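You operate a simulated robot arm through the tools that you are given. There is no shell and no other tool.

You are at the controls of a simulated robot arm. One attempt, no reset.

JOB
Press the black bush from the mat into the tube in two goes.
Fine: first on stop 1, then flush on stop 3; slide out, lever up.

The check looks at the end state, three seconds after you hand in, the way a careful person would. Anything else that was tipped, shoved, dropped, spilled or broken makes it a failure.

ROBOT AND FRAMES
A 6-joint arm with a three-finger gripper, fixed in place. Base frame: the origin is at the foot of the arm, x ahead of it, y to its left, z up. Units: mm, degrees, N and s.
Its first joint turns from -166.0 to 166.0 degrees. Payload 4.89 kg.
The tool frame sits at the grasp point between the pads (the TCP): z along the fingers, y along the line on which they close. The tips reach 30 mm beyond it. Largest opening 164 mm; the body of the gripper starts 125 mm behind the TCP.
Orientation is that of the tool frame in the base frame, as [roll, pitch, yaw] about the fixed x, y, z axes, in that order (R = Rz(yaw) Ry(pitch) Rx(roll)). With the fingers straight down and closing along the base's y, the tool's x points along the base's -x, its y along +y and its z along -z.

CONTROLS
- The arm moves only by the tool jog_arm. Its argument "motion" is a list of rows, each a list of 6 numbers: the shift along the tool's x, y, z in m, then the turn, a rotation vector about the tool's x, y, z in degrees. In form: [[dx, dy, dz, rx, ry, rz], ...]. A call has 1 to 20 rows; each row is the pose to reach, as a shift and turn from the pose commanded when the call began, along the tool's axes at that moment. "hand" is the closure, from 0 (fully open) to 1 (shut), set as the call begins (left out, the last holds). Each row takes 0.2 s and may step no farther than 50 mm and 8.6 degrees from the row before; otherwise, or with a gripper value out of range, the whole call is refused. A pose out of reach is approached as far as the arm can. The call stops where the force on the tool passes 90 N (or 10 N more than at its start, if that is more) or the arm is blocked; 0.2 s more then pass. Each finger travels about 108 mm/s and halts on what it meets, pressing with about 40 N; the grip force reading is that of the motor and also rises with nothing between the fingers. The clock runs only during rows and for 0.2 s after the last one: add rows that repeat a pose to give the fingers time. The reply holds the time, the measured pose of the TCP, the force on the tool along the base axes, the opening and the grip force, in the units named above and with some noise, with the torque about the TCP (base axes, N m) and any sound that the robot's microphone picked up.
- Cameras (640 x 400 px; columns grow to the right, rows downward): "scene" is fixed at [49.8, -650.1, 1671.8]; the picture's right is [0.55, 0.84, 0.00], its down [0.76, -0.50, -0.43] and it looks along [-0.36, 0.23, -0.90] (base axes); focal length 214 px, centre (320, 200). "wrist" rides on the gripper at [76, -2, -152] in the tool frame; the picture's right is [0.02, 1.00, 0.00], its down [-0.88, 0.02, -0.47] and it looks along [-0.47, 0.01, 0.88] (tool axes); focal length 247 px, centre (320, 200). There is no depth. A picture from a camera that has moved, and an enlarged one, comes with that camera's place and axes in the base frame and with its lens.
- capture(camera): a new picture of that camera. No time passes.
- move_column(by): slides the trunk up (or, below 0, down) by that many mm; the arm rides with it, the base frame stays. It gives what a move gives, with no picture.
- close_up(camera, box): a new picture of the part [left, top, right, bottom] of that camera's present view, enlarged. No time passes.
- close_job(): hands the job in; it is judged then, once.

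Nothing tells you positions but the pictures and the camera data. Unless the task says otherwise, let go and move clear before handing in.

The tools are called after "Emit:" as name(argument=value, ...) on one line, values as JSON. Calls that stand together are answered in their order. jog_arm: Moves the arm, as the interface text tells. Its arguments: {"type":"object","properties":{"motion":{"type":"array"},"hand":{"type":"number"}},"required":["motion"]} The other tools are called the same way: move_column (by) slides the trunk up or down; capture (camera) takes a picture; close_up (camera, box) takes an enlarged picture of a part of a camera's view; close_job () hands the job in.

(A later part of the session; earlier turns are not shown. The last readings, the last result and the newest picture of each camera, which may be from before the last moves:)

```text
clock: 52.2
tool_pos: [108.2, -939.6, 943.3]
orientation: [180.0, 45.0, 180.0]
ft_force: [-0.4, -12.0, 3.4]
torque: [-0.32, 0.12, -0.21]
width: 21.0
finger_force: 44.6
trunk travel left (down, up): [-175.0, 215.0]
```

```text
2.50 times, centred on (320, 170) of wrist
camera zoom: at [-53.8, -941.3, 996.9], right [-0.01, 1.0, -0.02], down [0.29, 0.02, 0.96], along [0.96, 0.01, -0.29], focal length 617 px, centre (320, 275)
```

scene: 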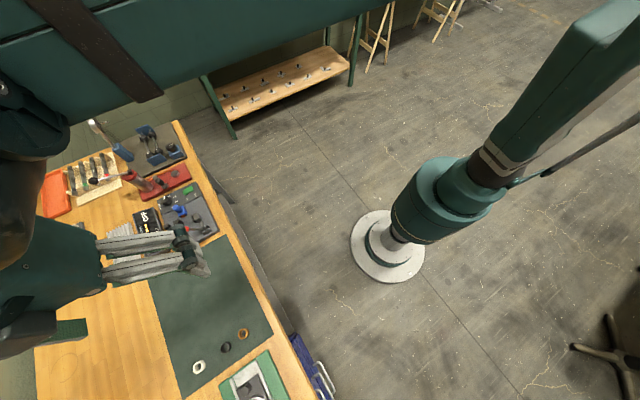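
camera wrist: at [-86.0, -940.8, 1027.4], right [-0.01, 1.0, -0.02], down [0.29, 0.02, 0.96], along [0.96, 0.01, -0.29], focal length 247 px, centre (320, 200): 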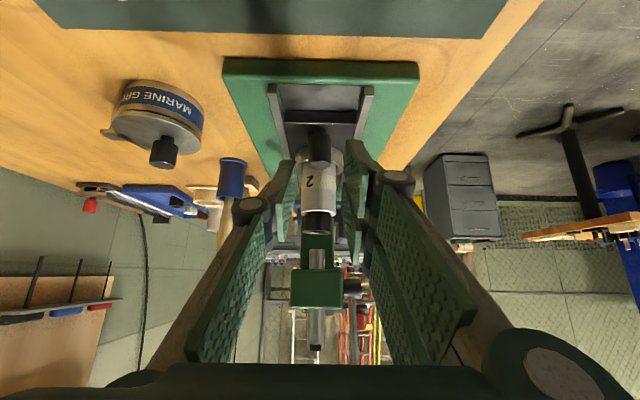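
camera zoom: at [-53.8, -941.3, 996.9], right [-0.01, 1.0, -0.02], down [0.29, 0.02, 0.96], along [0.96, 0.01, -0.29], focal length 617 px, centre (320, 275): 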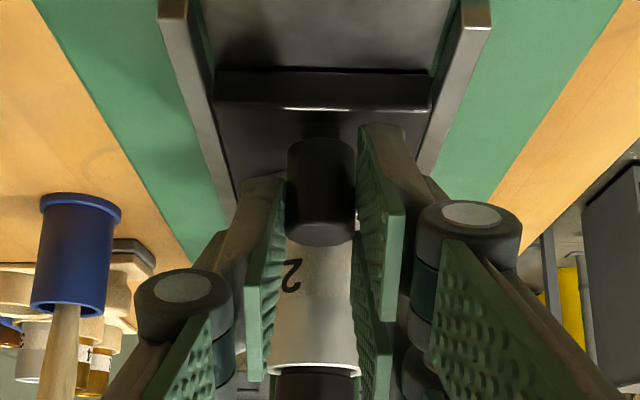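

Peg gripped (about 21 mm). I'll relieve the side load and push the slide in slowly, first 60 mm.

Emit:
jog_arm(motion=[[0, -0.0007, 0, 0, 0, 0], [-0.0021, -0.0007, 0.0021, 0, 0, 0], [-0.0057, -0.0007, 0.0057, 0, 0, 0], [-0.0113, -0.0007, 0.0113, 0, 0, 0], [-0.017, -0.0007, 0.017, 0, 0, 0], [-0.0226, -0.0007, 0.0226, 0, 0, 0], [-0.0283, -0.0007, 0.0283, 0, 0, 0], [-0.0339, -0.0007, 0.0339, 0, 0, 0], [-0.0396, -0.0007, 0.0396, 0, 0, 0], [-0.0424, -0.0007, 0.0424, 0, 0, 0], [-0.0424, -0.0007, 0.0424, 0, 0, 0]])

Emit:
capture(camera="wrist")

```text
clock: 54.6
tool_pos: [168.6, -939.9, 941.7]
orientation: [179.9, 45.0, 179.9]
ft_force: [0.3, 5.0, -7.2]
torque: [0.04, 0.94, 0.05]
width: 20.9
finger_force: 44.8
trunk travel left (down, up): [-175.0, 215.0]
```

```text
taken
camera wrist: at [6.2, -941.4, 996.9], right [-0.01, 1.0, -0.01], down [0.29, 0.02, 0.96], along [0.96, 0.01, -0.29], focal length 247 px, centre (320, 200)
```

wrist: 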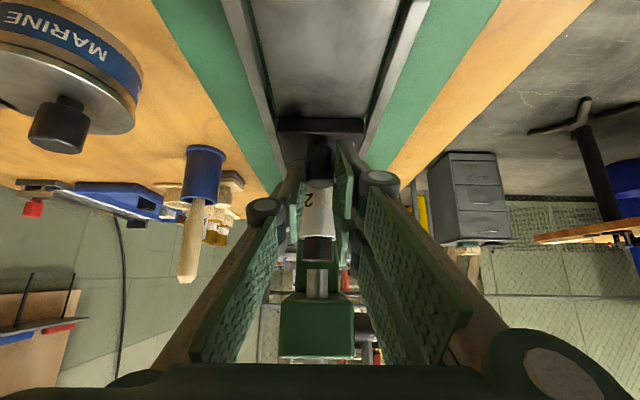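

Emit:
close_up(camera="wrist", box=[280, 140, 360, 310])

Emit:
close_up(camera="wrist", box=[290, 210, 350, 270])

```text
2.35 times, centred on (320, 225) of wrist
camera zoom: at [6.2, -941.4, 996.9], right [-0.01, 1.0, -0.01], down [0.29, 0.02, 0.96], along [0.96, 0.01, -0.29], focal length 581 px, centre (320, 141)
```

zoom: 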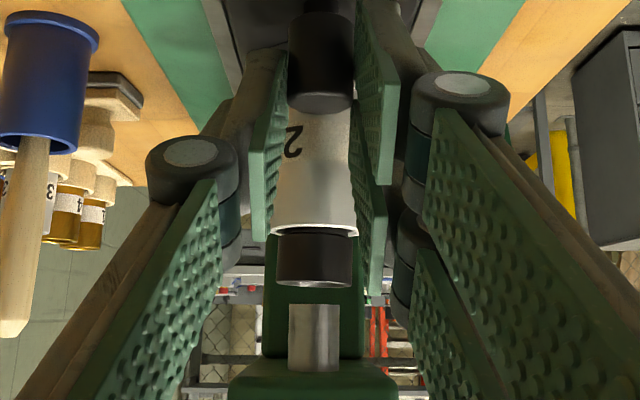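

```text
6.67 times, centred on (320, 240) of wrist
camera zoom: at [6.2, -941.4, 996.9], right [-0.01, 1.0, -0.01], down [0.29, 0.02, 0.96], along [0.96, 0.01, -0.29], focal length 1646 px, centre (320, -67)
```

zoom: 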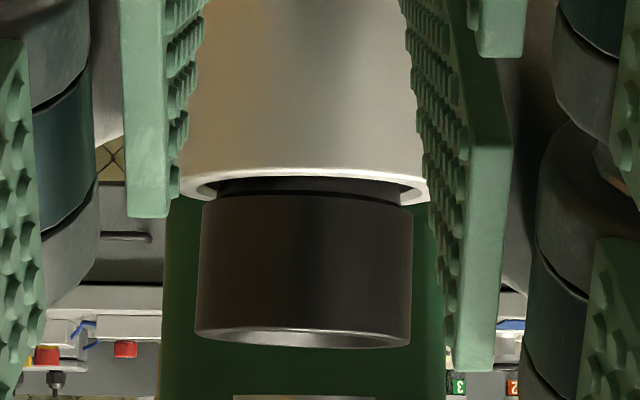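

Bush top is about 984 and ram bottom about 990, so it clears. Continuing the slide inward, another 45 mm.

Emit:
jog_arm(motion=[[-0.0035, 0, 0.0035, 0, 0, 0], [-0.0085, 0, 0.0085, 0, 0, 0], [-0.0141, 0, 0.0141, 0, 0, 0], [-0.0198, 0, 0.0198, 0, 0, 0], [-0.0255, 0, 0.0255, 0, 0, 0], [-0.0297, 0, 0.0297, 0, 0, 0], [-0.0318, 0, 0.0318, 0, 0, 0], [-0.0318, 0, 0.0318, 0, 0, 0]])

Emit:
close_up(camera="wrist", box=[280, 140, 360, 310])

```text
clock: 56.4
tool_pos: [212.7, -940.4, 942.5]
orientation: [180.0, 44.9, 179.9]
ft_force: [-0.3, 14.4, -12.0]
torque: [0.22, 0.03, 0.22]
width: 21.3
finger_force: 44.9
trunk travel left (down, up): [-175.0, 215.0]
```

```text
2.35 times, centred on (320, 225) of wrist
camera zoom: at [51.3, -941.5, 997.0], right [-0.02, 1.0, -0.01], down [0.29, 0.02, 0.96], along [0.96, 0.01, -0.29], focal length 581 px, centre (320, 141)
```

zoom: 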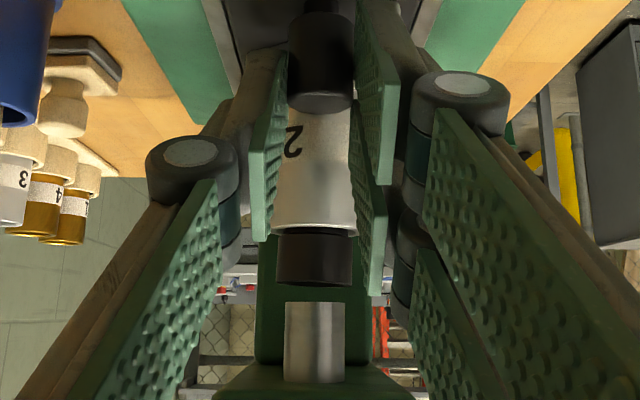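

Emit:
jog_arm(motion=[[0.0004, 0.0007, 0.0004, 0, 0, 0], [-0.0028, 0.0007, 0.0036, 0, 0, 0], [-0.0064, 0.0007, 0.0072, 0, 0, 0], [-0.0085, 0.0007, 0.0093, 0, 0, 0], [-0.0085, 0.0007, 0.0093, 0, 0, 0]])

Emit:
close_up(camera="wrist", box=[280, 140, 360, 310])

```text
clock: 57.6
tool_pos: [224.8, -939.9, 941.9]
orientation: [-179.9, 45.0, -180.0]
ft_force: [4.3, -18.2, 16.9]
torque: [-0.42, -0.02, -0.29]
width: 20.9
finger_force: 45.4
trunk travel left (down, up): [-175.0, 215.0]
```

```text
2.35 times, centred on (320, 225) of wrist
camera zoom: at [63.7, -941.2, 996.7], right [-0.01, 1.0, -0.02], down [0.29, 0.02, 0.96], along [0.96, 0.01, -0.29], focal length 581 px, centre (320, 141)
```

zoom: 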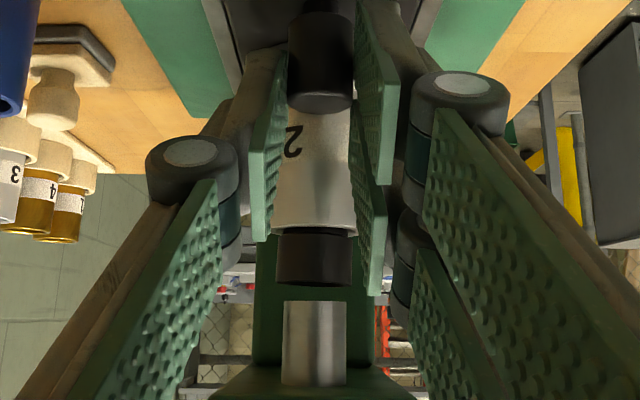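

Emit:
jog_arm(motion=[[-0.0003, -0.0004, -0.0003, 0, 0, 0], [-0.0017, -0.0004, 0.0011, 0, 0, 0], [-0.0031, -0.0004, 0.0025, 0, 0, 0], [-0.0031, -0.0004, 0.0025, 0, 0, 0]])

Emit:
close_up(camera="wrist", box=[280, 140, 360, 310])

```text
clock: 58.6
tool_pos: [226.9, -939.7, 941.8]
orientation: [-180.0, 45.0, 179.8]
ft_force: [-10.0, -14.0, 12.6]
torque: [-0.31, 0.03, -0.25]
width: 21.0
finger_force: 45.3
trunk travel left (down, up): [-175.0, 215.0]
```

```text
2.35 times, centred on (320, 225) of wrist
camera zoom: at [66.2, -941.2, 996.9], right [-0.01, 1.0, -0.02], down [0.29, 0.02, 0.96], along [0.96, 0.01, -0.29], focal length 581 px, centre (320, 141)
```

zoom: 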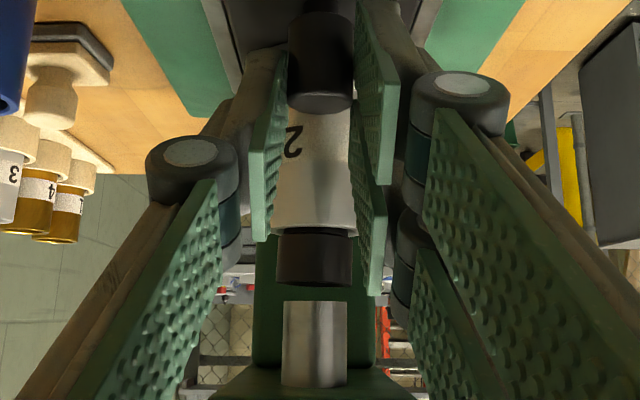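

Emit:
jog_arm(motion=[[-0.0009, -0.0003, 0.0005, 0, 0, 0], [-0.0018, -0.0003, 0.0014, 0, 0, 0], [-0.0018, -0.0003, 0.0014, 0, 0, 0]])

Emit:
close_up(camera="wrist", box=[280, 140, 360, 310])

```text
clock: 59.4
tool_pos: [230.2, -940.3, 942.6]
orientation: [180.0, 44.9, 179.8]
ft_force: [-32.7, -5.9, 1.6]
torque: [-0.19, 0.79, -0.11]
width: 21.5
finger_force: 45.0
trunk travel left (down, up): [-175.0, 215.0]
```

```text
2.35 times, centred on (320, 225) of wrist
camera zoom: at [67.8, -941.3, 996.7], right [-0.01, 1.0, -0.01], down [0.29, 0.02, 0.96], along [0.96, 0.01, -0.29], focal length 581 px, centre (320, 141)
```

zoom: 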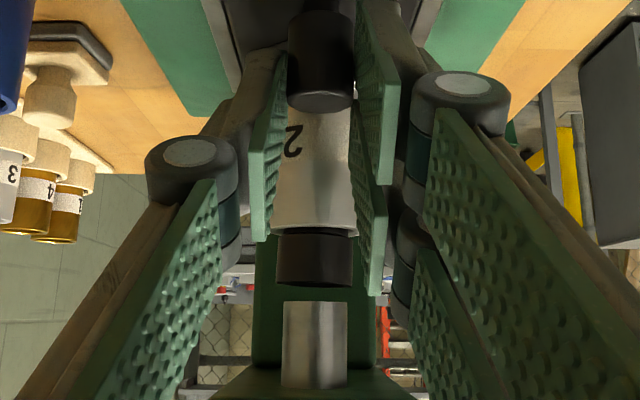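

The slide has met its end stop (Fx −33 N), with bush and ram in line. I'll open and back off along the tool axis.

Emit:
jog_arm(motion=[[0, 0, 0, 0, 0, 0], [0, 0, 0, 0, 0, 0], [0, 0, 0, 0, 0, 0]], hand=0.78)

Emit:
jog_arm(motion=[[0, 0, -0.01, 0, 0, 0], [0, 0, -0.03, 0, 0, 0], [0, 0, -0.06, 0, 0, 0], [0, 0, -0.1, 0, 0, 0], [0, 0, -0.14, 0, 0, 0], [0, 0, -0.14, 0, 0, 0]])

Emit:
capture(camera="wrist")

Emit:
close_up(camera="wrist", box=[270, 110, 370, 260])

```text
clock: 60.2
tool_pos: [231.4, -939.1, 942.2]
orientation: [180.0, 45.0, 179.9]
ft_force: [-0.7, 1.0, 0.2]
torque: [0.03, 0.03, 0.05]
width: 36.0
finger_force: 0.2
trunk travel left (down, up): [-175.0, 215.0]
```

```text
clock: 61.6
tool_pos: [132.8, -939.4, 1043.6]
orientation: [-179.9, 45.0, 180.0]
ft_force: [-0.3, -0.4, -0.7]
torque: [-0.05, 0.05, -0.03]
width: 36.1
finger_force: 0.0
trunk travel left (down, up): [-175.0, 215.0]
```

```text
taken
camera wrist: at [-29.1, -942.1, 1096.7], right [-0.01, 1.0, -0.02], down [0.29, 0.02, 0.96], along [0.96, 0.01, -0.29], focal length 247 px, centre (320, 200)
```

wrist: 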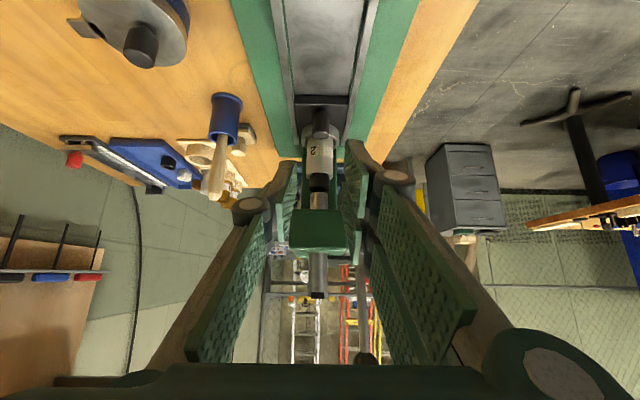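

```text
2.67 times, centred on (320, 185) of wrist
camera zoom: at [-29.1, -942.1, 1096.7], right [-0.01, 1.0, -0.02], down [0.29, 0.02, 0.96], along [0.96, 0.01, -0.29], focal length 659 px, centre (320, 240)
```

zoom: 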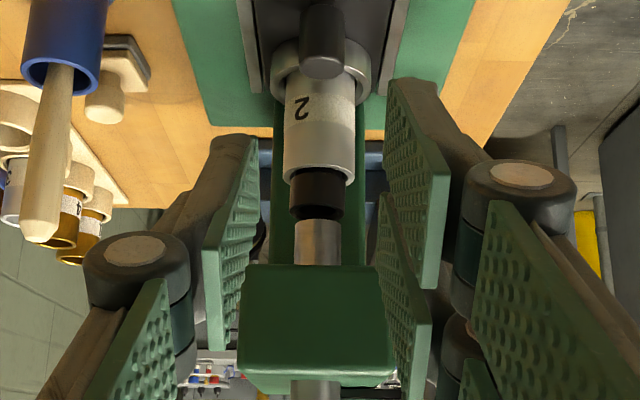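

Emit:
close_up(camera="wrist", box=[300, 165, 340, 215])

```text
8.00 times, centred on (320, 190) of wrist
camera zoom: at [-29.1, -942.1, 1096.7], right [-0.01, 1.0, -0.02], down [0.29, 0.02, 0.96], along [0.96, 0.01, -0.29], focal length 1976 px, centre (320, 280)
```

zoom: 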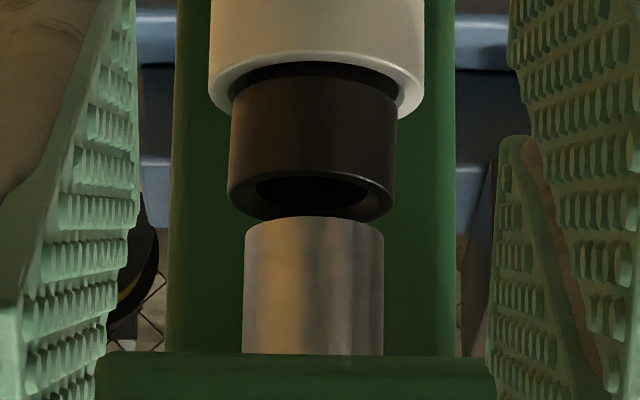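

Ram is right above the bush with a few mm gap. Next I go to the lever ball, at about (249, -892, 1182), with the tool straight down.

Emit:
jog_arm(motion=[[-0.025, 0.006, -0.025, 0, 6.5, 0], [-0.05, 0.012, -0.05, 0, 13, 0], [-0.075, 0.018, -0.075, 0, 19.5, 0], [-0.1, 0.025, -0.1, 0, 26, 0], [-0.125, 0.031, -0.125, 0, 32.5, 0], [-0.15, 0.037, -0.15, 0, 39, 0], [-0.174, 0.0445, -0.174, 0, 45, 0], [-0.174, 0.0445, -0.174, 0, 45, 0]], hand=0.63)

Emit:
jog_arm(motion=[[-0.03, 0.003, 0, 0, 0, 0], [-0.06, 0.003, 0, 0, 0, 0], [-0.09, 0.003, 0, 0, 0, 0], [-0.116, 0.003, 0, 0, 0, 0], [-0.116, 0.003, 0, 0, 0, 0]])

Emit:
capture(camera="wrist")

```text
clock: 63.4
tool_pos: [132.9, -896.3, 1289.3]
orientation: [-179.9, -0.1, 179.9]
ft_force: [0.9, 1.2, 0.8]
torque: [-0.09, 0.11, 0.06]
width: 60.5
finger_force: 0.2
trunk travel left (down, up): [-175.0, 215.0]
```

```text
clock: 64.6
tool_pos: [250.4, -891.8, 1288.6]
orientation: [-180.0, 0.0, -180.0]
ft_force: [0.0, 0.0, 0.0]
torque: [0.0, 0.08, -0.03]
width: 60.6
finger_force: 0.1
trunk travel left (down, up): [-175.0, 215.0]
```

```text
taken
camera wrist: at [173.3, -893.5, 1441.4], right [-0.02, 1.0, 0.0], down [0.88, 0.02, 0.47], along [0.47, 0.01, -0.88], focal length 247 px, centre (320, 200)
```

wrist: 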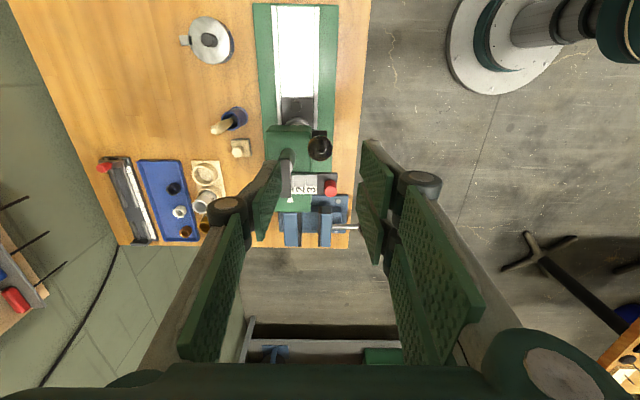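

Emit:
jog_arm(motion=[[0, 0, 0.03, 0, 0, 0], [0, 0, 0.06, 0, 0, 0], [0, 0, 0.09, 0, 0, 0], [0, 0, 0.104, 0, 0, 0], [0, 0, 0.104, 0, 0, 0]])

Emit:
capture(camera="wrist")

Emit:
close_up(camera="wrist", box=[260, 120, 380, 240])

```text
clock: 65.8
tool_pos: [248.2, -892.0, 1184.3]
orientation: [-180.0, 0.0, -180.0]
ft_force: [0.2, -0.6, -0.7]
torque: [0.03, 0.0, -0.03]
width: 60.7
finger_force: 0.1
trunk travel left (down, up): [-175.0, 215.0]
```

```text
taken
camera wrist: at [171.7, -893.9, 1336.5], right [-0.02, 1.0, 0.0], down [0.88, 0.02, 0.47], along [0.47, 0.01, -0.88], focal length 247 px, centre (320, 200)
```

wrist: 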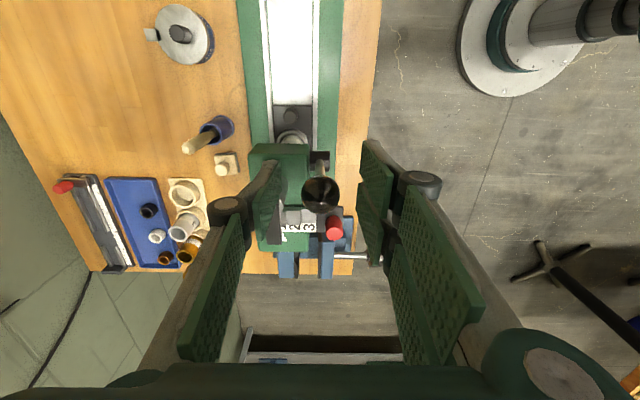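

```text
3.33 times, centred on (320, 180) of wrist
camera zoom: at [171.7, -893.9, 1336.5], right [-0.02, 1.0, 0.0], down [0.88, 0.02, 0.47], along [0.47, 0.01, -0.88], focal length 823 px, centre (320, 267)
```

zoom: 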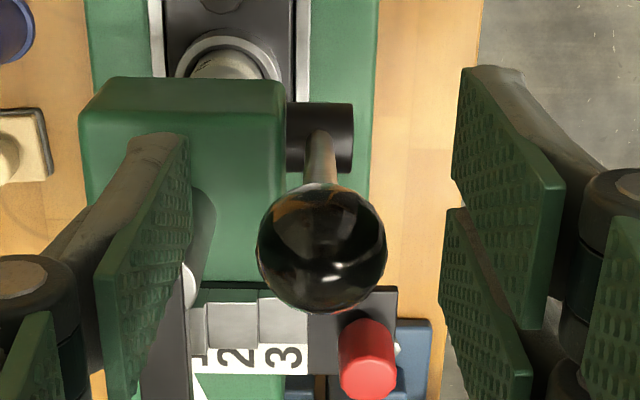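

The ball is exactly between the pads. Closing on it.

Emit:
jog_arm(motion=[[0, 0, 0, 0, 0, 0], [0, 0, 0, 0, 0, 0], [0, 0, 0, 0, 0, 0]], hand=1)

```text
clock: 66.6
tool_pos: [247.9, -892.1, 1183.1]
orientation: [180.0, 0.0, 180.0]
ft_force: [-0.1, 3.9, -4.1]
torque: [0.0, 0.1, 0.0]
width: 25.7
finger_force: 45.4
trunk travel left (down, up): [-175.0, 215.0]
```

Ball gripped. First I pull the lever about 8° forward to feel the resistance.

Emit:
jog_arm(motion=[[0.0095, 0, 0.0018, 0, 0, 0], [0.0188, 0, 0.0043, 0, 0, 0], [0.0188, 0, 0.0043, 0, 0, 0]])

Emit:
close_up(camera="wrist", box=[240, 100, 400, 260])

```text
clock: 67.4
tool_pos: [231.1, -891.1, 1178.3]
orientation: [180.0, 0.1, -180.0]
ft_force: [9.8, 3.1, -3.9]
torque: [-0.1, -1.24, 0.02]
width: 26.0
finger_force: 45.4
trunk travel left (down, up): [-175.0, 215.0]
```

```text
2.50 times, centred on (320, 180) of wrist
camera zoom: at [153.7, -893.6, 1332.2], right [-0.02, 1.0, 0.0], down [0.88, 0.02, 0.47], along [0.47, 0.01, -0.88], focal length 617 px, centre (320, 250)
```

zoom: 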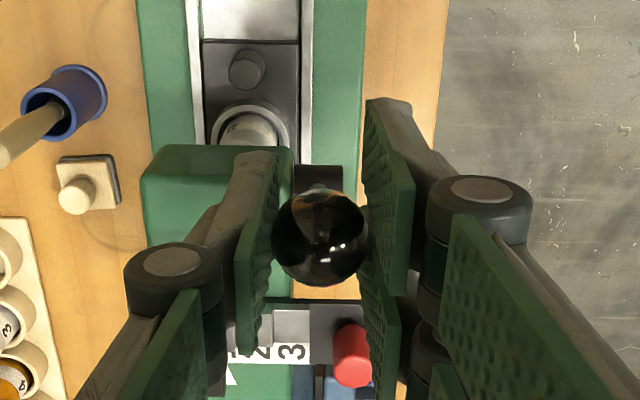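

Emit:
jog_arm(motion=[[0.0091, 0, 0.0031, 0, 0, 0], [0.0179, 0, 0.0068, 0, 0, 0], [0.0265, 0, 0.0111, 0, 0, 0], [0.0347, 0, 0.016, 0, 0, 0], [0.0347, 0, 0.016, 0, 0, 0]])

Emit:
capture(camera="wrist")

Emit:
close_up(camera="wrist", box=[240, 100, 400, 260])

```text
clock: 68.6
tool_pos: [195.2, -892.5, 1164.3]
orientation: [-180.0, -0.1, -180.0]
ft_force: [11.6, 9.7, 0.8]
torque: [0.02, -1.15, 0.06]
width: 25.7
finger_force: 44.8
trunk travel left (down, up): [-175.0, 215.0]
```

```text
taken
camera wrist: at [118.9, -893.5, 1316.9], right [-0.02, 1.0, 0.0], down [0.88, 0.02, 0.47], along [0.47, 0.01, -0.88], focal length 247 px, centre (320, 200)
```

wrist: 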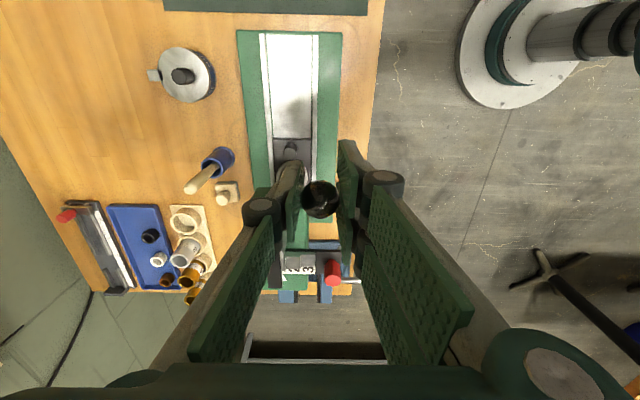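

```text
2.50 times, centred on (320, 180) of wrist
camera zoom: at [118.9, -893.5, 1316.9], right [-0.02, 1.0, 0.0], down [0.88, 0.02, 0.47], along [0.47, 0.01, -0.88], focal length 617 px, centre (320, 250)
```

zoom: 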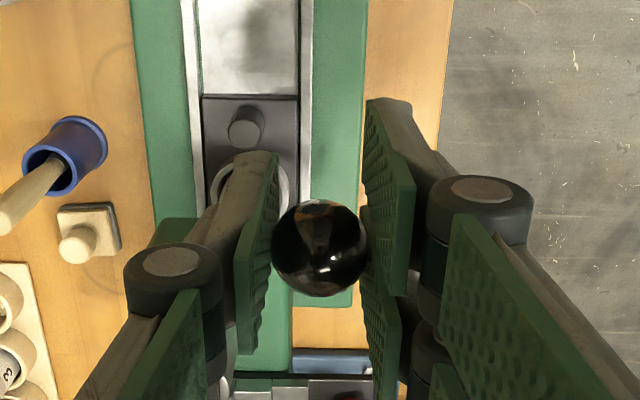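

Emit:
jog_arm(motion=[[0.0079, 0.0003, 0.0055, 0, 0, 0], [0.0154, 0.0003, 0.0115, 0, 0, 0], [0.0225, 0.0003, 0.0181, 0, 0, 0], [0.029, 0.0003, 0.0251, 0, 0, 0], [0.029, 0.0003, 0.0251, 0, 0, 0]])

Emit:
capture(camera="wrist")

```text
clock: 69.8
tool_pos: [164.6, -891.1, 1138.9]
orientation: [-180.0, 0.1, -180.0]
ft_force: [5.3, -1.3, 13.7]
torque: [0.01, -1.04, 0.01]
width: 25.4
finger_force: 45.0
trunk travel left (down, up): [-175.0, 215.0]
```

```text
taken
camera wrist: at [88.9, -893.3, 1292.0], right [-0.02, 1.0, 0.0], down [0.88, 0.02, 0.47], along [0.47, 0.01, -0.88], focal length 247 px, centre (320, 200)
```

wrist: 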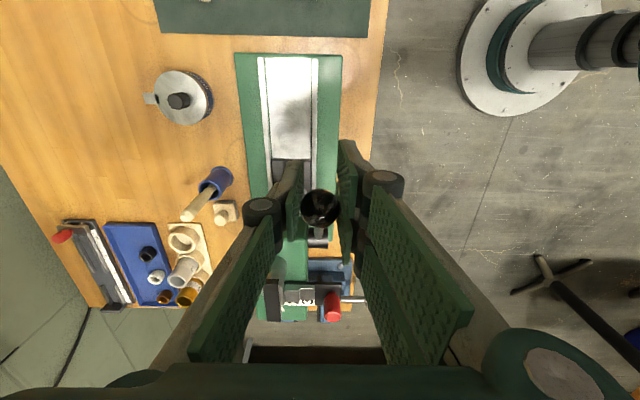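

Emit:
close_up(camera="wrist", box=[250, 220, 370, 340])

```text
3.33 times, centred on (310, 280) of wrist
camera zoom: at [88.9, -893.3, 1292.0], right [-0.02, 1.0, 0.0], down [0.88, 0.02, 0.47], along [0.47, 0.01, -0.88], focal length 823 px, centre (353, -67)
```

zoom: 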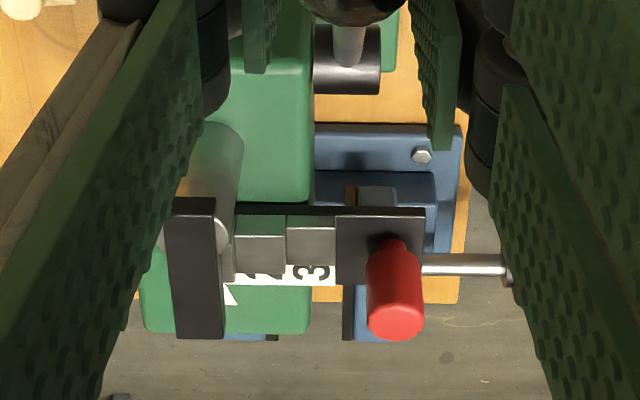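

The ram has come down about 14 mm. Stop 1 needs about 24 mm in total, so I continue pulling.

Emit:
jog_arm(motion=[[0.0061, 0, 0.0074, 0, 0, 0], [0.0116, 0, 0.0153, 0, 0, 0], [0.0166, 0, 0.0235, 0, 0, 0], [0.021, 0, 0.032, 0, 0, 0], [0.021, 0, 0.032, 0, 0, 0]])

Emit:
close_up(camera="wrist", box=[250, 220, 370, 340])

```text
clock: 71.0
tool_pos: [143.4, -892.5, 1106.5]
orientation: [179.9, 0.0, -179.9]
ft_force: [1.1, -8.7, 16.3]
torque: [0.07, -1.11, -0.09]
width: 25.2
finger_force: 45.0
trunk travel left (down, up): [-175.0, 215.0]
```

```text
3.33 times, centred on (310, 280) of wrist
camera zoom: at [67.9, -893.3, 1259.6], right [-0.02, 1.0, 0.0], down [0.88, 0.02, 0.47], along [0.47, 0.01, -0.88], focal length 823 px, centre (353, -67)
```

zoom: 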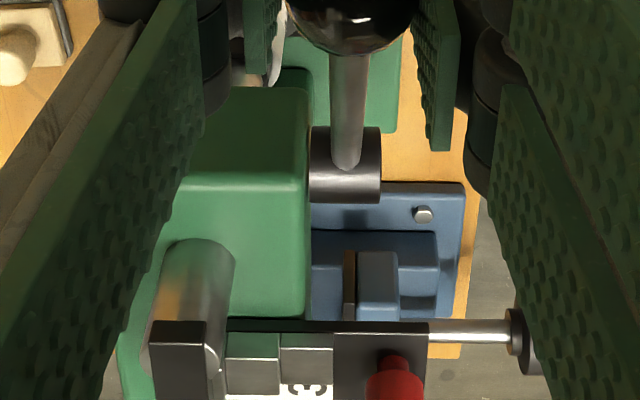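

Emit:
jog_arm(motion=[[0.0038, -0.0003, 0.0088, 0, 0, 0], [0.0069, -0.0003, 0.0179, 0, 0, 0], [0.0069, -0.0003, 0.0179, 0, 0, 0]])

Emit:
close_up(camera="wrist", box=[250, 250, 370, 370])

```text
clock: 71.8
tool_pos: [138.1, -891.2, 1089.3]
orientation: [179.9, -0.1, 180.0]
ft_force: [-1.8, -8.8, 28.3]
torque: [0.09, -0.7, -0.08]
width: 25.0
finger_force: 45.6
trunk travel left (down, up): [-175.0, 215.0]
```

```text
3.33 times, centred on (310, 310) of wrist
camera zoom: at [61.2, -893.3, 1242.5], right [-0.02, 1.0, 0.0], down [0.88, 0.02, 0.47], along [0.47, 0.01, -0.88], focal length 823 px, centre (353, -167)
```

zoom: 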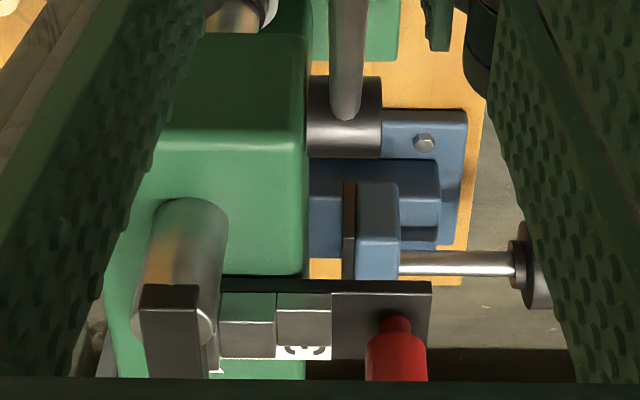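

Emit:
jog_arm(motion=[[0.0014, -0.0003, 0.0045, 0, 0, 0], [0.0026, -0.0003, 0.0093, 0, 0, 0], [0.0026, -0.0003, 0.0093, 0, 0, 0]])

Emit:
capture(camera="wrist")

Emit:
close_up(camera="wrist", box=[250, 260, 370, 380])

```text
clock: 72.6
tool_pos: [138.0, -891.0, 1078.2]
orientation: [180.0, 0.0, -180.0]
ft_force: [14.2, 3.0, -4.9]
torque: [-0.1, 1.26, 0.04]
width: 31.7
finger_force: 45.0
trunk travel left (down, up): [-175.0, 215.0]
```

```text
taken
camera wrist: at [60.6, -893.6, 1230.8], right [-0.02, 1.0, 0.0], down [0.88, 0.02, 0.47], along [0.47, 0.01, -0.88], focal length 247 px, centre (320, 200)
```

wrist: 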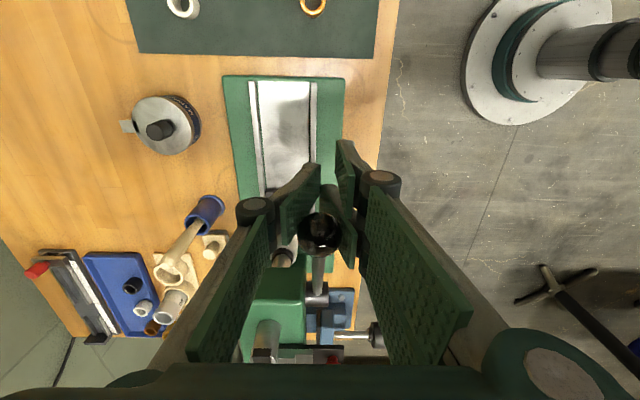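

```text
3.33 times, centred on (310, 320) of wrist
camera zoom: at [60.6, -893.6, 1230.8], right [-0.02, 1.0, 0.0], down [0.88, 0.02, 0.47], along [0.47, 0.01, -0.88], focal length 823 px, centre (353, -200)
```

zoom: 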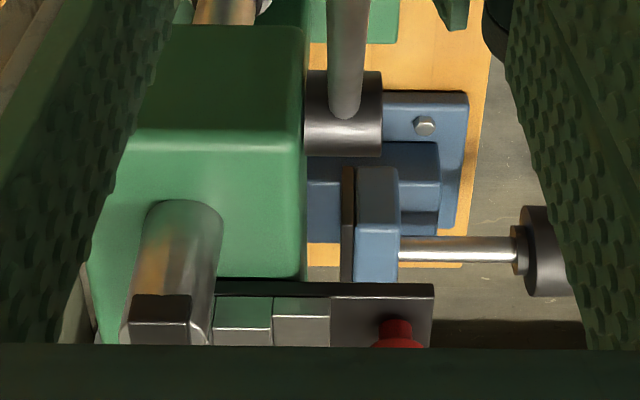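

The grip slipped: the ball rode up between the fingers, because the press needs more force than the grip can hold. I'll open, see where the lever rests, and push it down from above with closed fingers instead.

Emit:
jog_arm(motion=[[0, 0, 0, 0, 0, 0], [0, 0, 0, 0, 0, 0]], hand=0.6)

Emit:
capture(camera="wrist")

```text
clock: 73.2
tool_pos: [135.5, -892.8, 1078.8]
orientation: [-180.0, 0.1, 179.9]
ft_force: [-1.2, -0.3, -0.2]
torque: [0.03, 0.01, 0.0]
width: 65.8
finger_force: 0.1
trunk travel left (down, up): [-175.0, 215.0]
```

```text
taken
camera wrist: at [58.9, -893.8, 1232.1], right [-0.02, 1.0, 0.0], down [0.88, 0.02, 0.47], along [0.47, 0.01, -0.88], focal length 247 px, centre (320, 200)
```

wrist: 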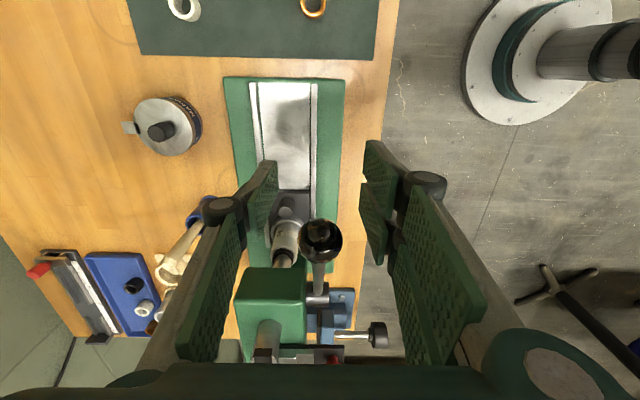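

Emit:
close_up(camera="wrist", box=[230, 180, 370, 320])

Emit:
close_up(camera="wrist", box=[262, 210, 312, 275])

```text
2.86 times, centred on (300, 250) of wrist
camera zoom: at [58.9, -893.8, 1232.1], right [-0.02, 1.0, 0.0], down [0.88, 0.02, 0.47], along [0.47, 0.01, -0.88], focal length 706 px, centre (377, 57)
```

zoom: 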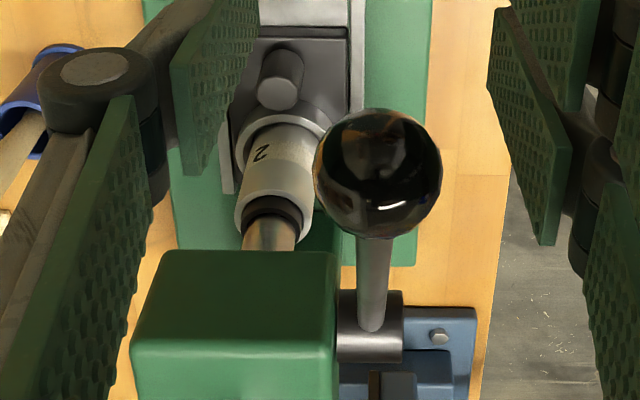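

```text
6.15 times, centred on (287, 242) of wrist
camera zoom: at [58.9, -893.8, 1232.1], right [-0.02, 1.0, 0.0], down [0.88, 0.02, 0.47], along [0.47, 0.01, -0.88], focal length 1520 px, centre (523, -62)
```

zoom: 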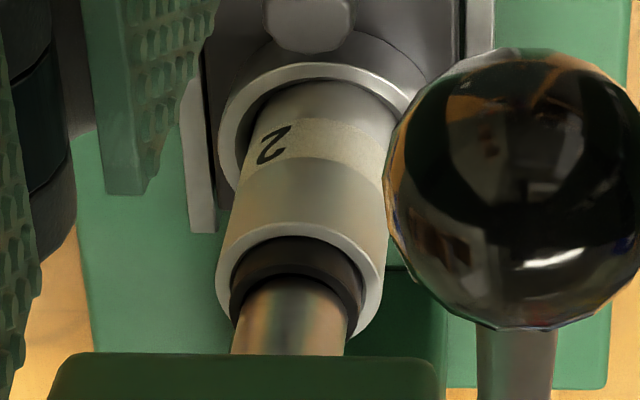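

The ram rests on the bush, which is part-way in, and the lever holds at about 61°. I'll rise, close the fingers and push down on top of the ball.

Emit:
jog_arm(motion=[[0, 0, -0.03, 0, 0, 0], [0, 0, -0.06, 0, 0, 0], [0, 0, -0.1, 0, 0, 0], [0, 0, -0.1, 0, 0, 0]])

Emit:
jog_arm(motion=[[-0.005, 0, 0, 0, 0, 0], [-0.01, 0, 0, 0, 0, 0], [-0.01, 0, 0, 0, 0, 0], [-0.01, 0, 0, 0, 0, 0]], hand=1)

Emit:
capture(camera="wrist")

Emit:
close_up(camera="wrist", box=[260, 120, 380, 240])

```text
clock: 74.2
tool_pos: [135.4, -892.3, 1180.2]
orientation: [179.9, 0.1, -180.0]
ft_force: [-0.3, 0.9, 0.0]
torque: [-0.05, 0.02, 0.01]
width: 65.6
finger_force: 0.2
trunk travel left (down, up): [-175.0, 215.0]
```

```text
clock: 75.2
tool_pos: [145.7, -893.1, 1179.2]
orientation: [-180.0, 0.0, 180.0]
ft_force: [-0.9, 0.0, 0.2]
torque: [0.03, 0.02, 0.0]
width: 0.0
finger_force: 40.6
trunk travel left (down, up): [-175.0, 215.0]
```

```text
taken
camera wrist: at [69.2, -894.4, 1331.8], right [-0.02, 1.0, 0.0], down [0.88, 0.02, 0.47], along [0.47, 0.01, -0.88], focal length 247 px, centre (320, 200)
```

wrist: 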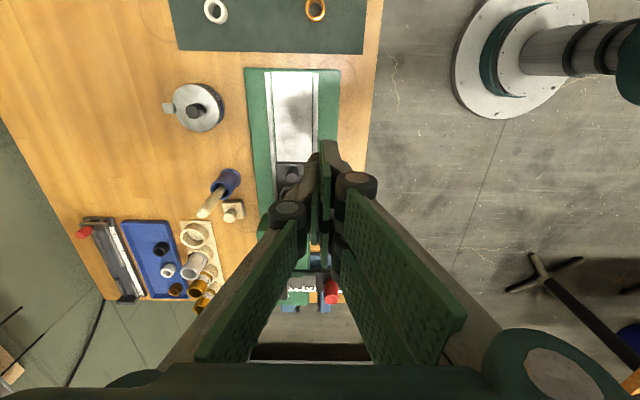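

```text
3.33 times, centred on (320, 180) of wrist
camera zoom: at [69.2, -894.4, 1331.8], right [-0.02, 1.0, 0.0], down [0.88, 0.02, 0.47], along [0.47, 0.01, -0.88], focal length 823 px, centre (320, 267)
```

zoom: 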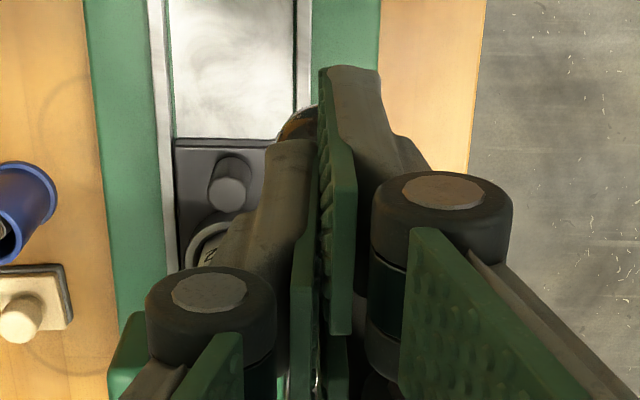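

Emit:
jog_arm(motion=[[0, 0, 0.012, 0, 0, 0], [0, 0, 0.02, 0, 0, 0], [0.001, 0, 0.026, 0, 0, 0], [0.002, 0, 0.031, 0, 0, 0], [0.002, 0, 0.031, 0, 0, 0]])

Emit:
close_up(camera="wrist", box=[260, 120, 380, 240])

```text
clock: 76.4
tool_pos: [142.2, -891.3, 1149.8]
orientation: [-180.0, 0.1, -179.9]
ft_force: [-3.9, -2.7, 15.4]
torque: [-0.1, 0.02, 0.02]
width: 5.9
finger_force: 44.9
trunk travel left (down, up): [-175.0, 215.0]
```

```text
3.33 times, centred on (320, 180) of wrist
camera zoom: at [66.2, -893.9, 1301.7], right [-0.02, 1.0, 0.0], down [0.88, 0.02, 0.47], along [0.47, 0.01, -0.88], focal length 823 px, centre (320, 267)
```

zoom: 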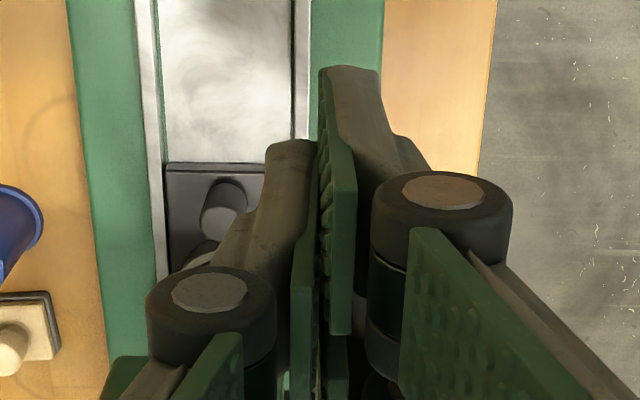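

The ball top is prying the fingertips apart. I'll lift, shift 5 mm so that one fingertip sits squarely on the ball, and press again.

Emit:
jog_arm(motion=[[0, 0, -0.015, 0, 0, 0], [0, 0.005, -0.015, 0, 0, 0], [0, 0.005, -0.005, 0, 0, 0], [0, 0.005, 0.0, 0, 0, 0], [0, 0.005, 0.0, 0, 0, 0]])

Emit:
close_up(camera="wrist", box=[260, 120, 380, 240])

```text
clock: 77.6
tool_pos: [142.8, -887.7, 1147.8]
orientation: [179.9, 0.1, 180.0]
ft_force: [-6.1, -4.2, 14.9]
torque: [-0.14, 0.07, -0.05]
width: 0.2
finger_force: 44.2
trunk travel left (down, up): [-175.0, 215.0]
```

```text
3.33 times, centred on (320, 180) of wrist
camera zoom: at [66.2, -888.8, 1301.6], right [-0.02, 1.0, 0.0], down [0.88, 0.02, 0.47], along [0.47, 0.01, -0.88], focal length 823 px, centre (320, 267)
```

zoom: 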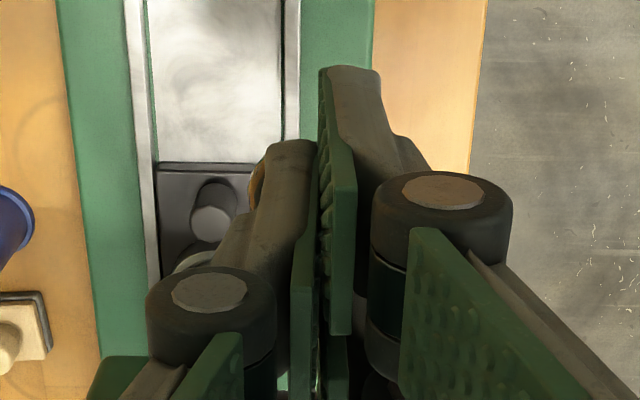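

Emit:
jog_arm(motion=[[0.0018, 0, 0.0045, 0, 0, 0], [0.0035, 0, 0.009, 0, 0, 0], [0.0035, 0, 0.009, 0, 0, 0]])

```text
clock: 78.4
tool_pos: [140.4, -886.1, 1142.1]
orientation: [-179.8, 0.0, -180.0]
ft_force: [-3.5, -22.6, 77.8]
torque: [-0.93, -0.44, -0.22]
width: 0.0
finger_force: 44.7
trunk travel left (down, up): [-175.0, 215.0]
```

Emit:
capture(camera="wrist")

Emit:
close_up(camera="wrist", box=[240, 160, 360, 320])

```text
taken
camera wrist: at [63.1, -887.5, 1295.4], right [-0.02, 1.0, 0.0], down [0.88, 0.02, 0.47], along [0.47, 0.01, -0.88], focal length 247 px, centre (320, 200)
```

wrist: 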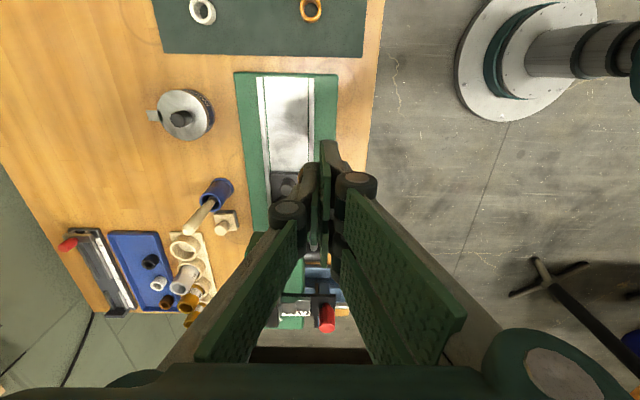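

```text
2.50 times, centred on (300, 240) of wrist
camera zoom: at [63.1, -887.5, 1295.4], right [-0.02, 1.0, 0.0], down [0.88, 0.02, 0.47], along [0.47, 0.01, -0.88], focal length 617 px, centre (370, 100)
```

zoom: 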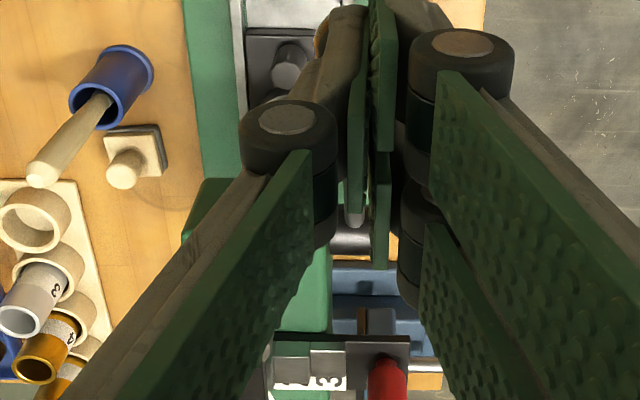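

78 N now, so either the stop or the press load. I'll lift off and look at the dog and step bar.

Emit:
jog_arm(motion=[[0, 0, -0.03, 0, 0, 0], [0, 0, -0.06, 0, 0, 0], [0.02, -0.03, -0.08, 0, 0, 0], [0.04, -0.05, -0.08, 0, 0, 0], [0.04, -0.05, -0.08, 0, 0, 0], [0.04, -0.05, -0.08, 0, 0, 0]])

Emit:
jog_arm(motion=[[0, 0, 0, 0, 0, 0], [0, 0, 0, 0, 0, 0], [0, 0, 0, 0, 0, 0], [0, 0, 0, 0, 0, 0]], hand=0)

Emit:
capture(camera="wrist")

Emit:
close_up(camera="wrist", box=[260, 180, 400, 320])

```text
clock: 79.8
tool_pos: [100.2, -937.2, 1220.0]
orientation: [-179.9, 0.1, -179.9]
ft_force: [-1.2, 0.8, -0.6]
torque: [0.06, -0.05, -0.01]
width: 0.0
finger_force: 44.1
trunk travel left (down, up): [-175.0, 215.0]
```

```text
clock: 80.8
tool_pos: [98.9, -938.6, 1221.2]
orientation: [-179.9, -0.1, -180.0]
ft_force: [0.3, -0.1, -0.2]
torque: [0.04, -0.01, -0.01]
width: 164.1
finger_force: 0.1
trunk travel left (down, up): [-175.0, 215.0]
```

```text
taken
camera wrist: at [22.8, -939.6, 1372.9], right [-0.02, 1.0, 0.0], down [0.88, 0.02, 0.47], along [0.47, 0.01, -0.88], focal length 247 px, centre (320, 200)
```

wrist: 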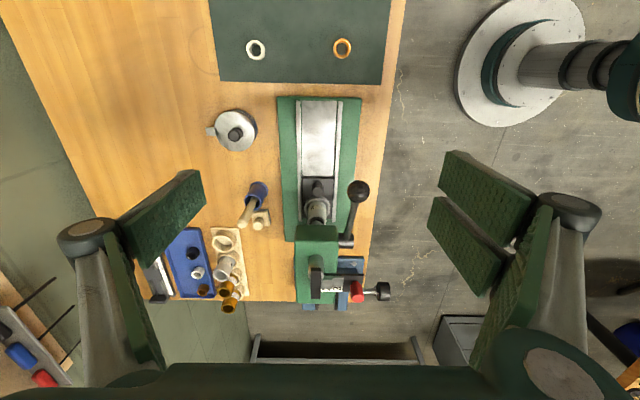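

```text
2.86 times, centred on (330, 250) of wrist
camera zoom: at [22.8, -939.6, 1372.9], right [-0.02, 1.0, 0.0], down [0.88, 0.02, 0.47], along [0.47, 0.01, -0.88], focal length 706 px, centre (291, 57)
```

zoom: 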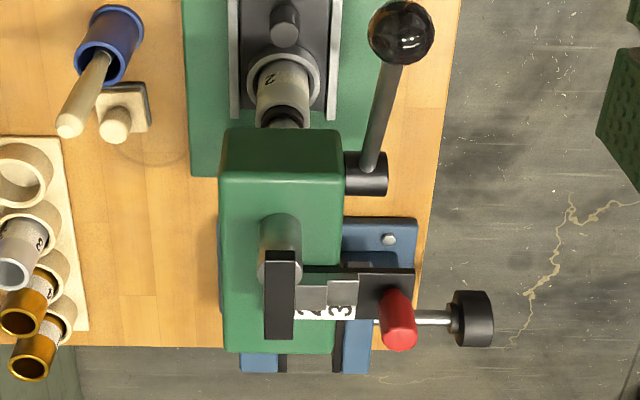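

Emit:
close_up(camera="wrist", box=[300, 255, 370, 310])

Emit:
close_up(camera="wrist", box=[290, 180, 350, 235])

```text
7.27 times, centred on (335, 282) of wrist
camera zoom: at [22.8, -939.6, 1372.9], right [-0.02, 1.0, 0.0], down [0.88, 0.02, 0.47], along [0.47, 0.01, -0.88], focal length 1796 px, centre (211, -400)
```

zoom: 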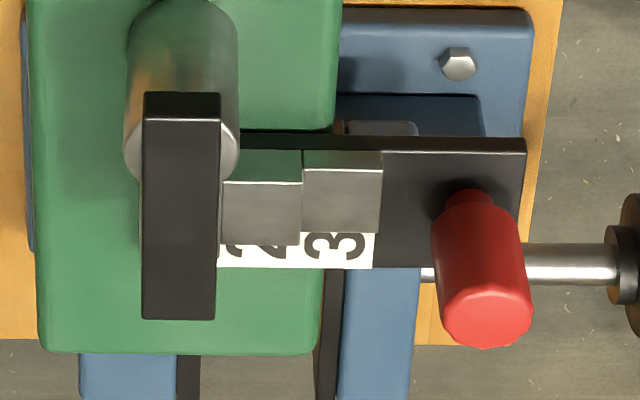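

```text
7.27 times, centred on (320, 208) of wrist
camera zoom: at [22.8, -939.6, 1372.9], right [-0.02, 1.0, 0.0], down [0.88, 0.02, 0.47], along [0.47, 0.01, -0.88], focal length 1796 px, centre (320, 146)
```

zoom: 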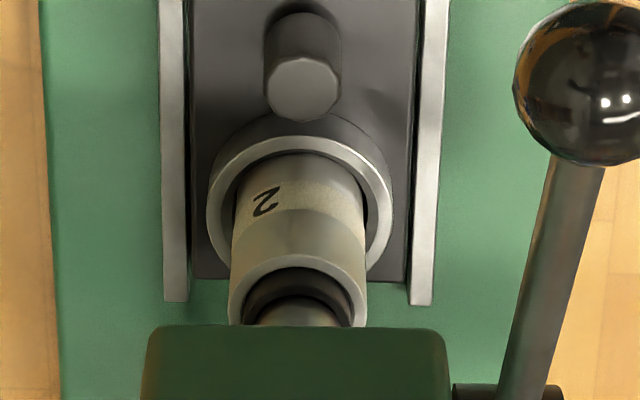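

Emit:
close_up(camera="wrist", box=[304, 205, 332, 230])

Emit:
close_up(camera="wrist", box=[308, 258, 348, 300])

```text
16.00 times, centred on (318, 218) of wrist
camera zoom: at [22.8, -939.6, 1372.9], right [-0.02, 1.0, 0.0], down [0.88, 0.02, 0.47], along [0.47, 0.01, -0.88], focal length 3952 px, centre (352, -80)
```

zoom: 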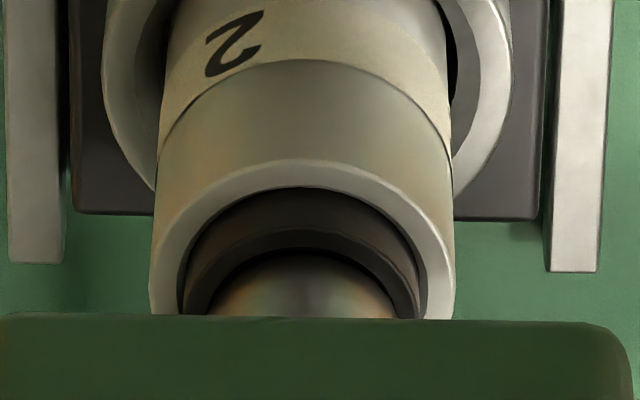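

```text
9.52 times, centred on (328, 279) of wrist
camera zoom: at [22.8, -939.6, 1372.9], right [-0.02, 1.0, 0.0], down [0.88, 0.02, 0.47], along [0.47, 0.01, -0.88], focal length 2352 px, centre (244, -552)
```

zoom: 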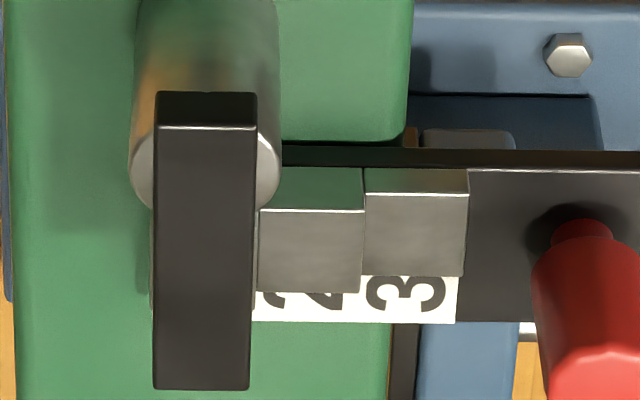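

I want to know whether the dog is on step 1. I'll look from the right-hand side at a lower angle.

Emit:
jog_arm(motion=[[-0.019, 0.0136, -0.01, 0, 0, 7.5], [-0.038, 0.027, -0.02, 0, 0, 15], [-0.057, 0.041, -0.03, 0, 0, 22.5], [-0.075, 0.054, -0.04, 0, 0, 30], [-0.094, 0.068, -0.049, 0, 0, 37.5], [-0.113, 0.082, -0.049, 0, 0, 45], [-0.132, 0.095, -0.049, 0, 0, 52.5], [-0.151, 0.109, -0.049, 0, 0, 60], [-0.17, 0.122, -0.049, 0, 0, 67.5], [-0.188, 0.136, -0.049, 0, 0, 75], [-0.207, 0.15, -0.049, 0, 0, 82.5], [-0.226, 0.163, -0.049, 0, 0, 90], [-0.226, 0.163, -0.049, 0, 0, 90]])

Emit:
jog_arm(motion=[[0, 0, 0.02, 0, -7, 0], [0, 0, 0.04, 0, -14, 0], [0, 0, 0.06, 0, -21, 0], [0, 0, 0.08, 0, -28, 0], [0, 0, 0.1, 0, -35, 0], [0, 0, 0.1, 0, -35, 0]])

Emit:
capture(camera="wrist")

```text
clock: 83.6
tool_pos: [327.8, -775.3, 1268.1]
orientation: [180.0, -0.1, 90.0]
ft_force: [0.0, 0.4, 0.2]
torque: [-0.02, 0.08, 0.01]
width: 163.9
finger_force: 0.1
trunk travel left (down, up): [-175.0, 215.0]
```

```text
clock: 85.0
tool_pos: [326.4, -775.4, 1168.4]
orientation: [-180.0, 35.1, 90.0]
ft_force: [-0.7, 0.6, -0.4]
torque: [0.03, -0.03, 0.02]
width: 164.0
finger_force: 0.1
trunk travel left (down, up): [-175.0, 215.0]
```

```text
taken
camera wrist: at [325.1, -624.4, 1249.9], right [1.0, 0.02, -0.01], down [0.02, -0.45, 0.89], along [0.01, -0.89, -0.45], focal length 247 px, centre (320, 200)
```

wrist: 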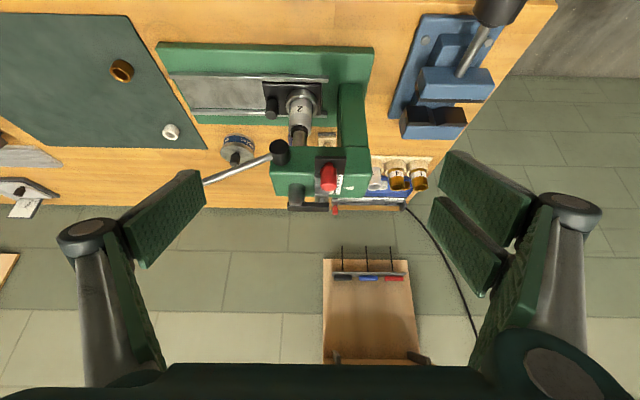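

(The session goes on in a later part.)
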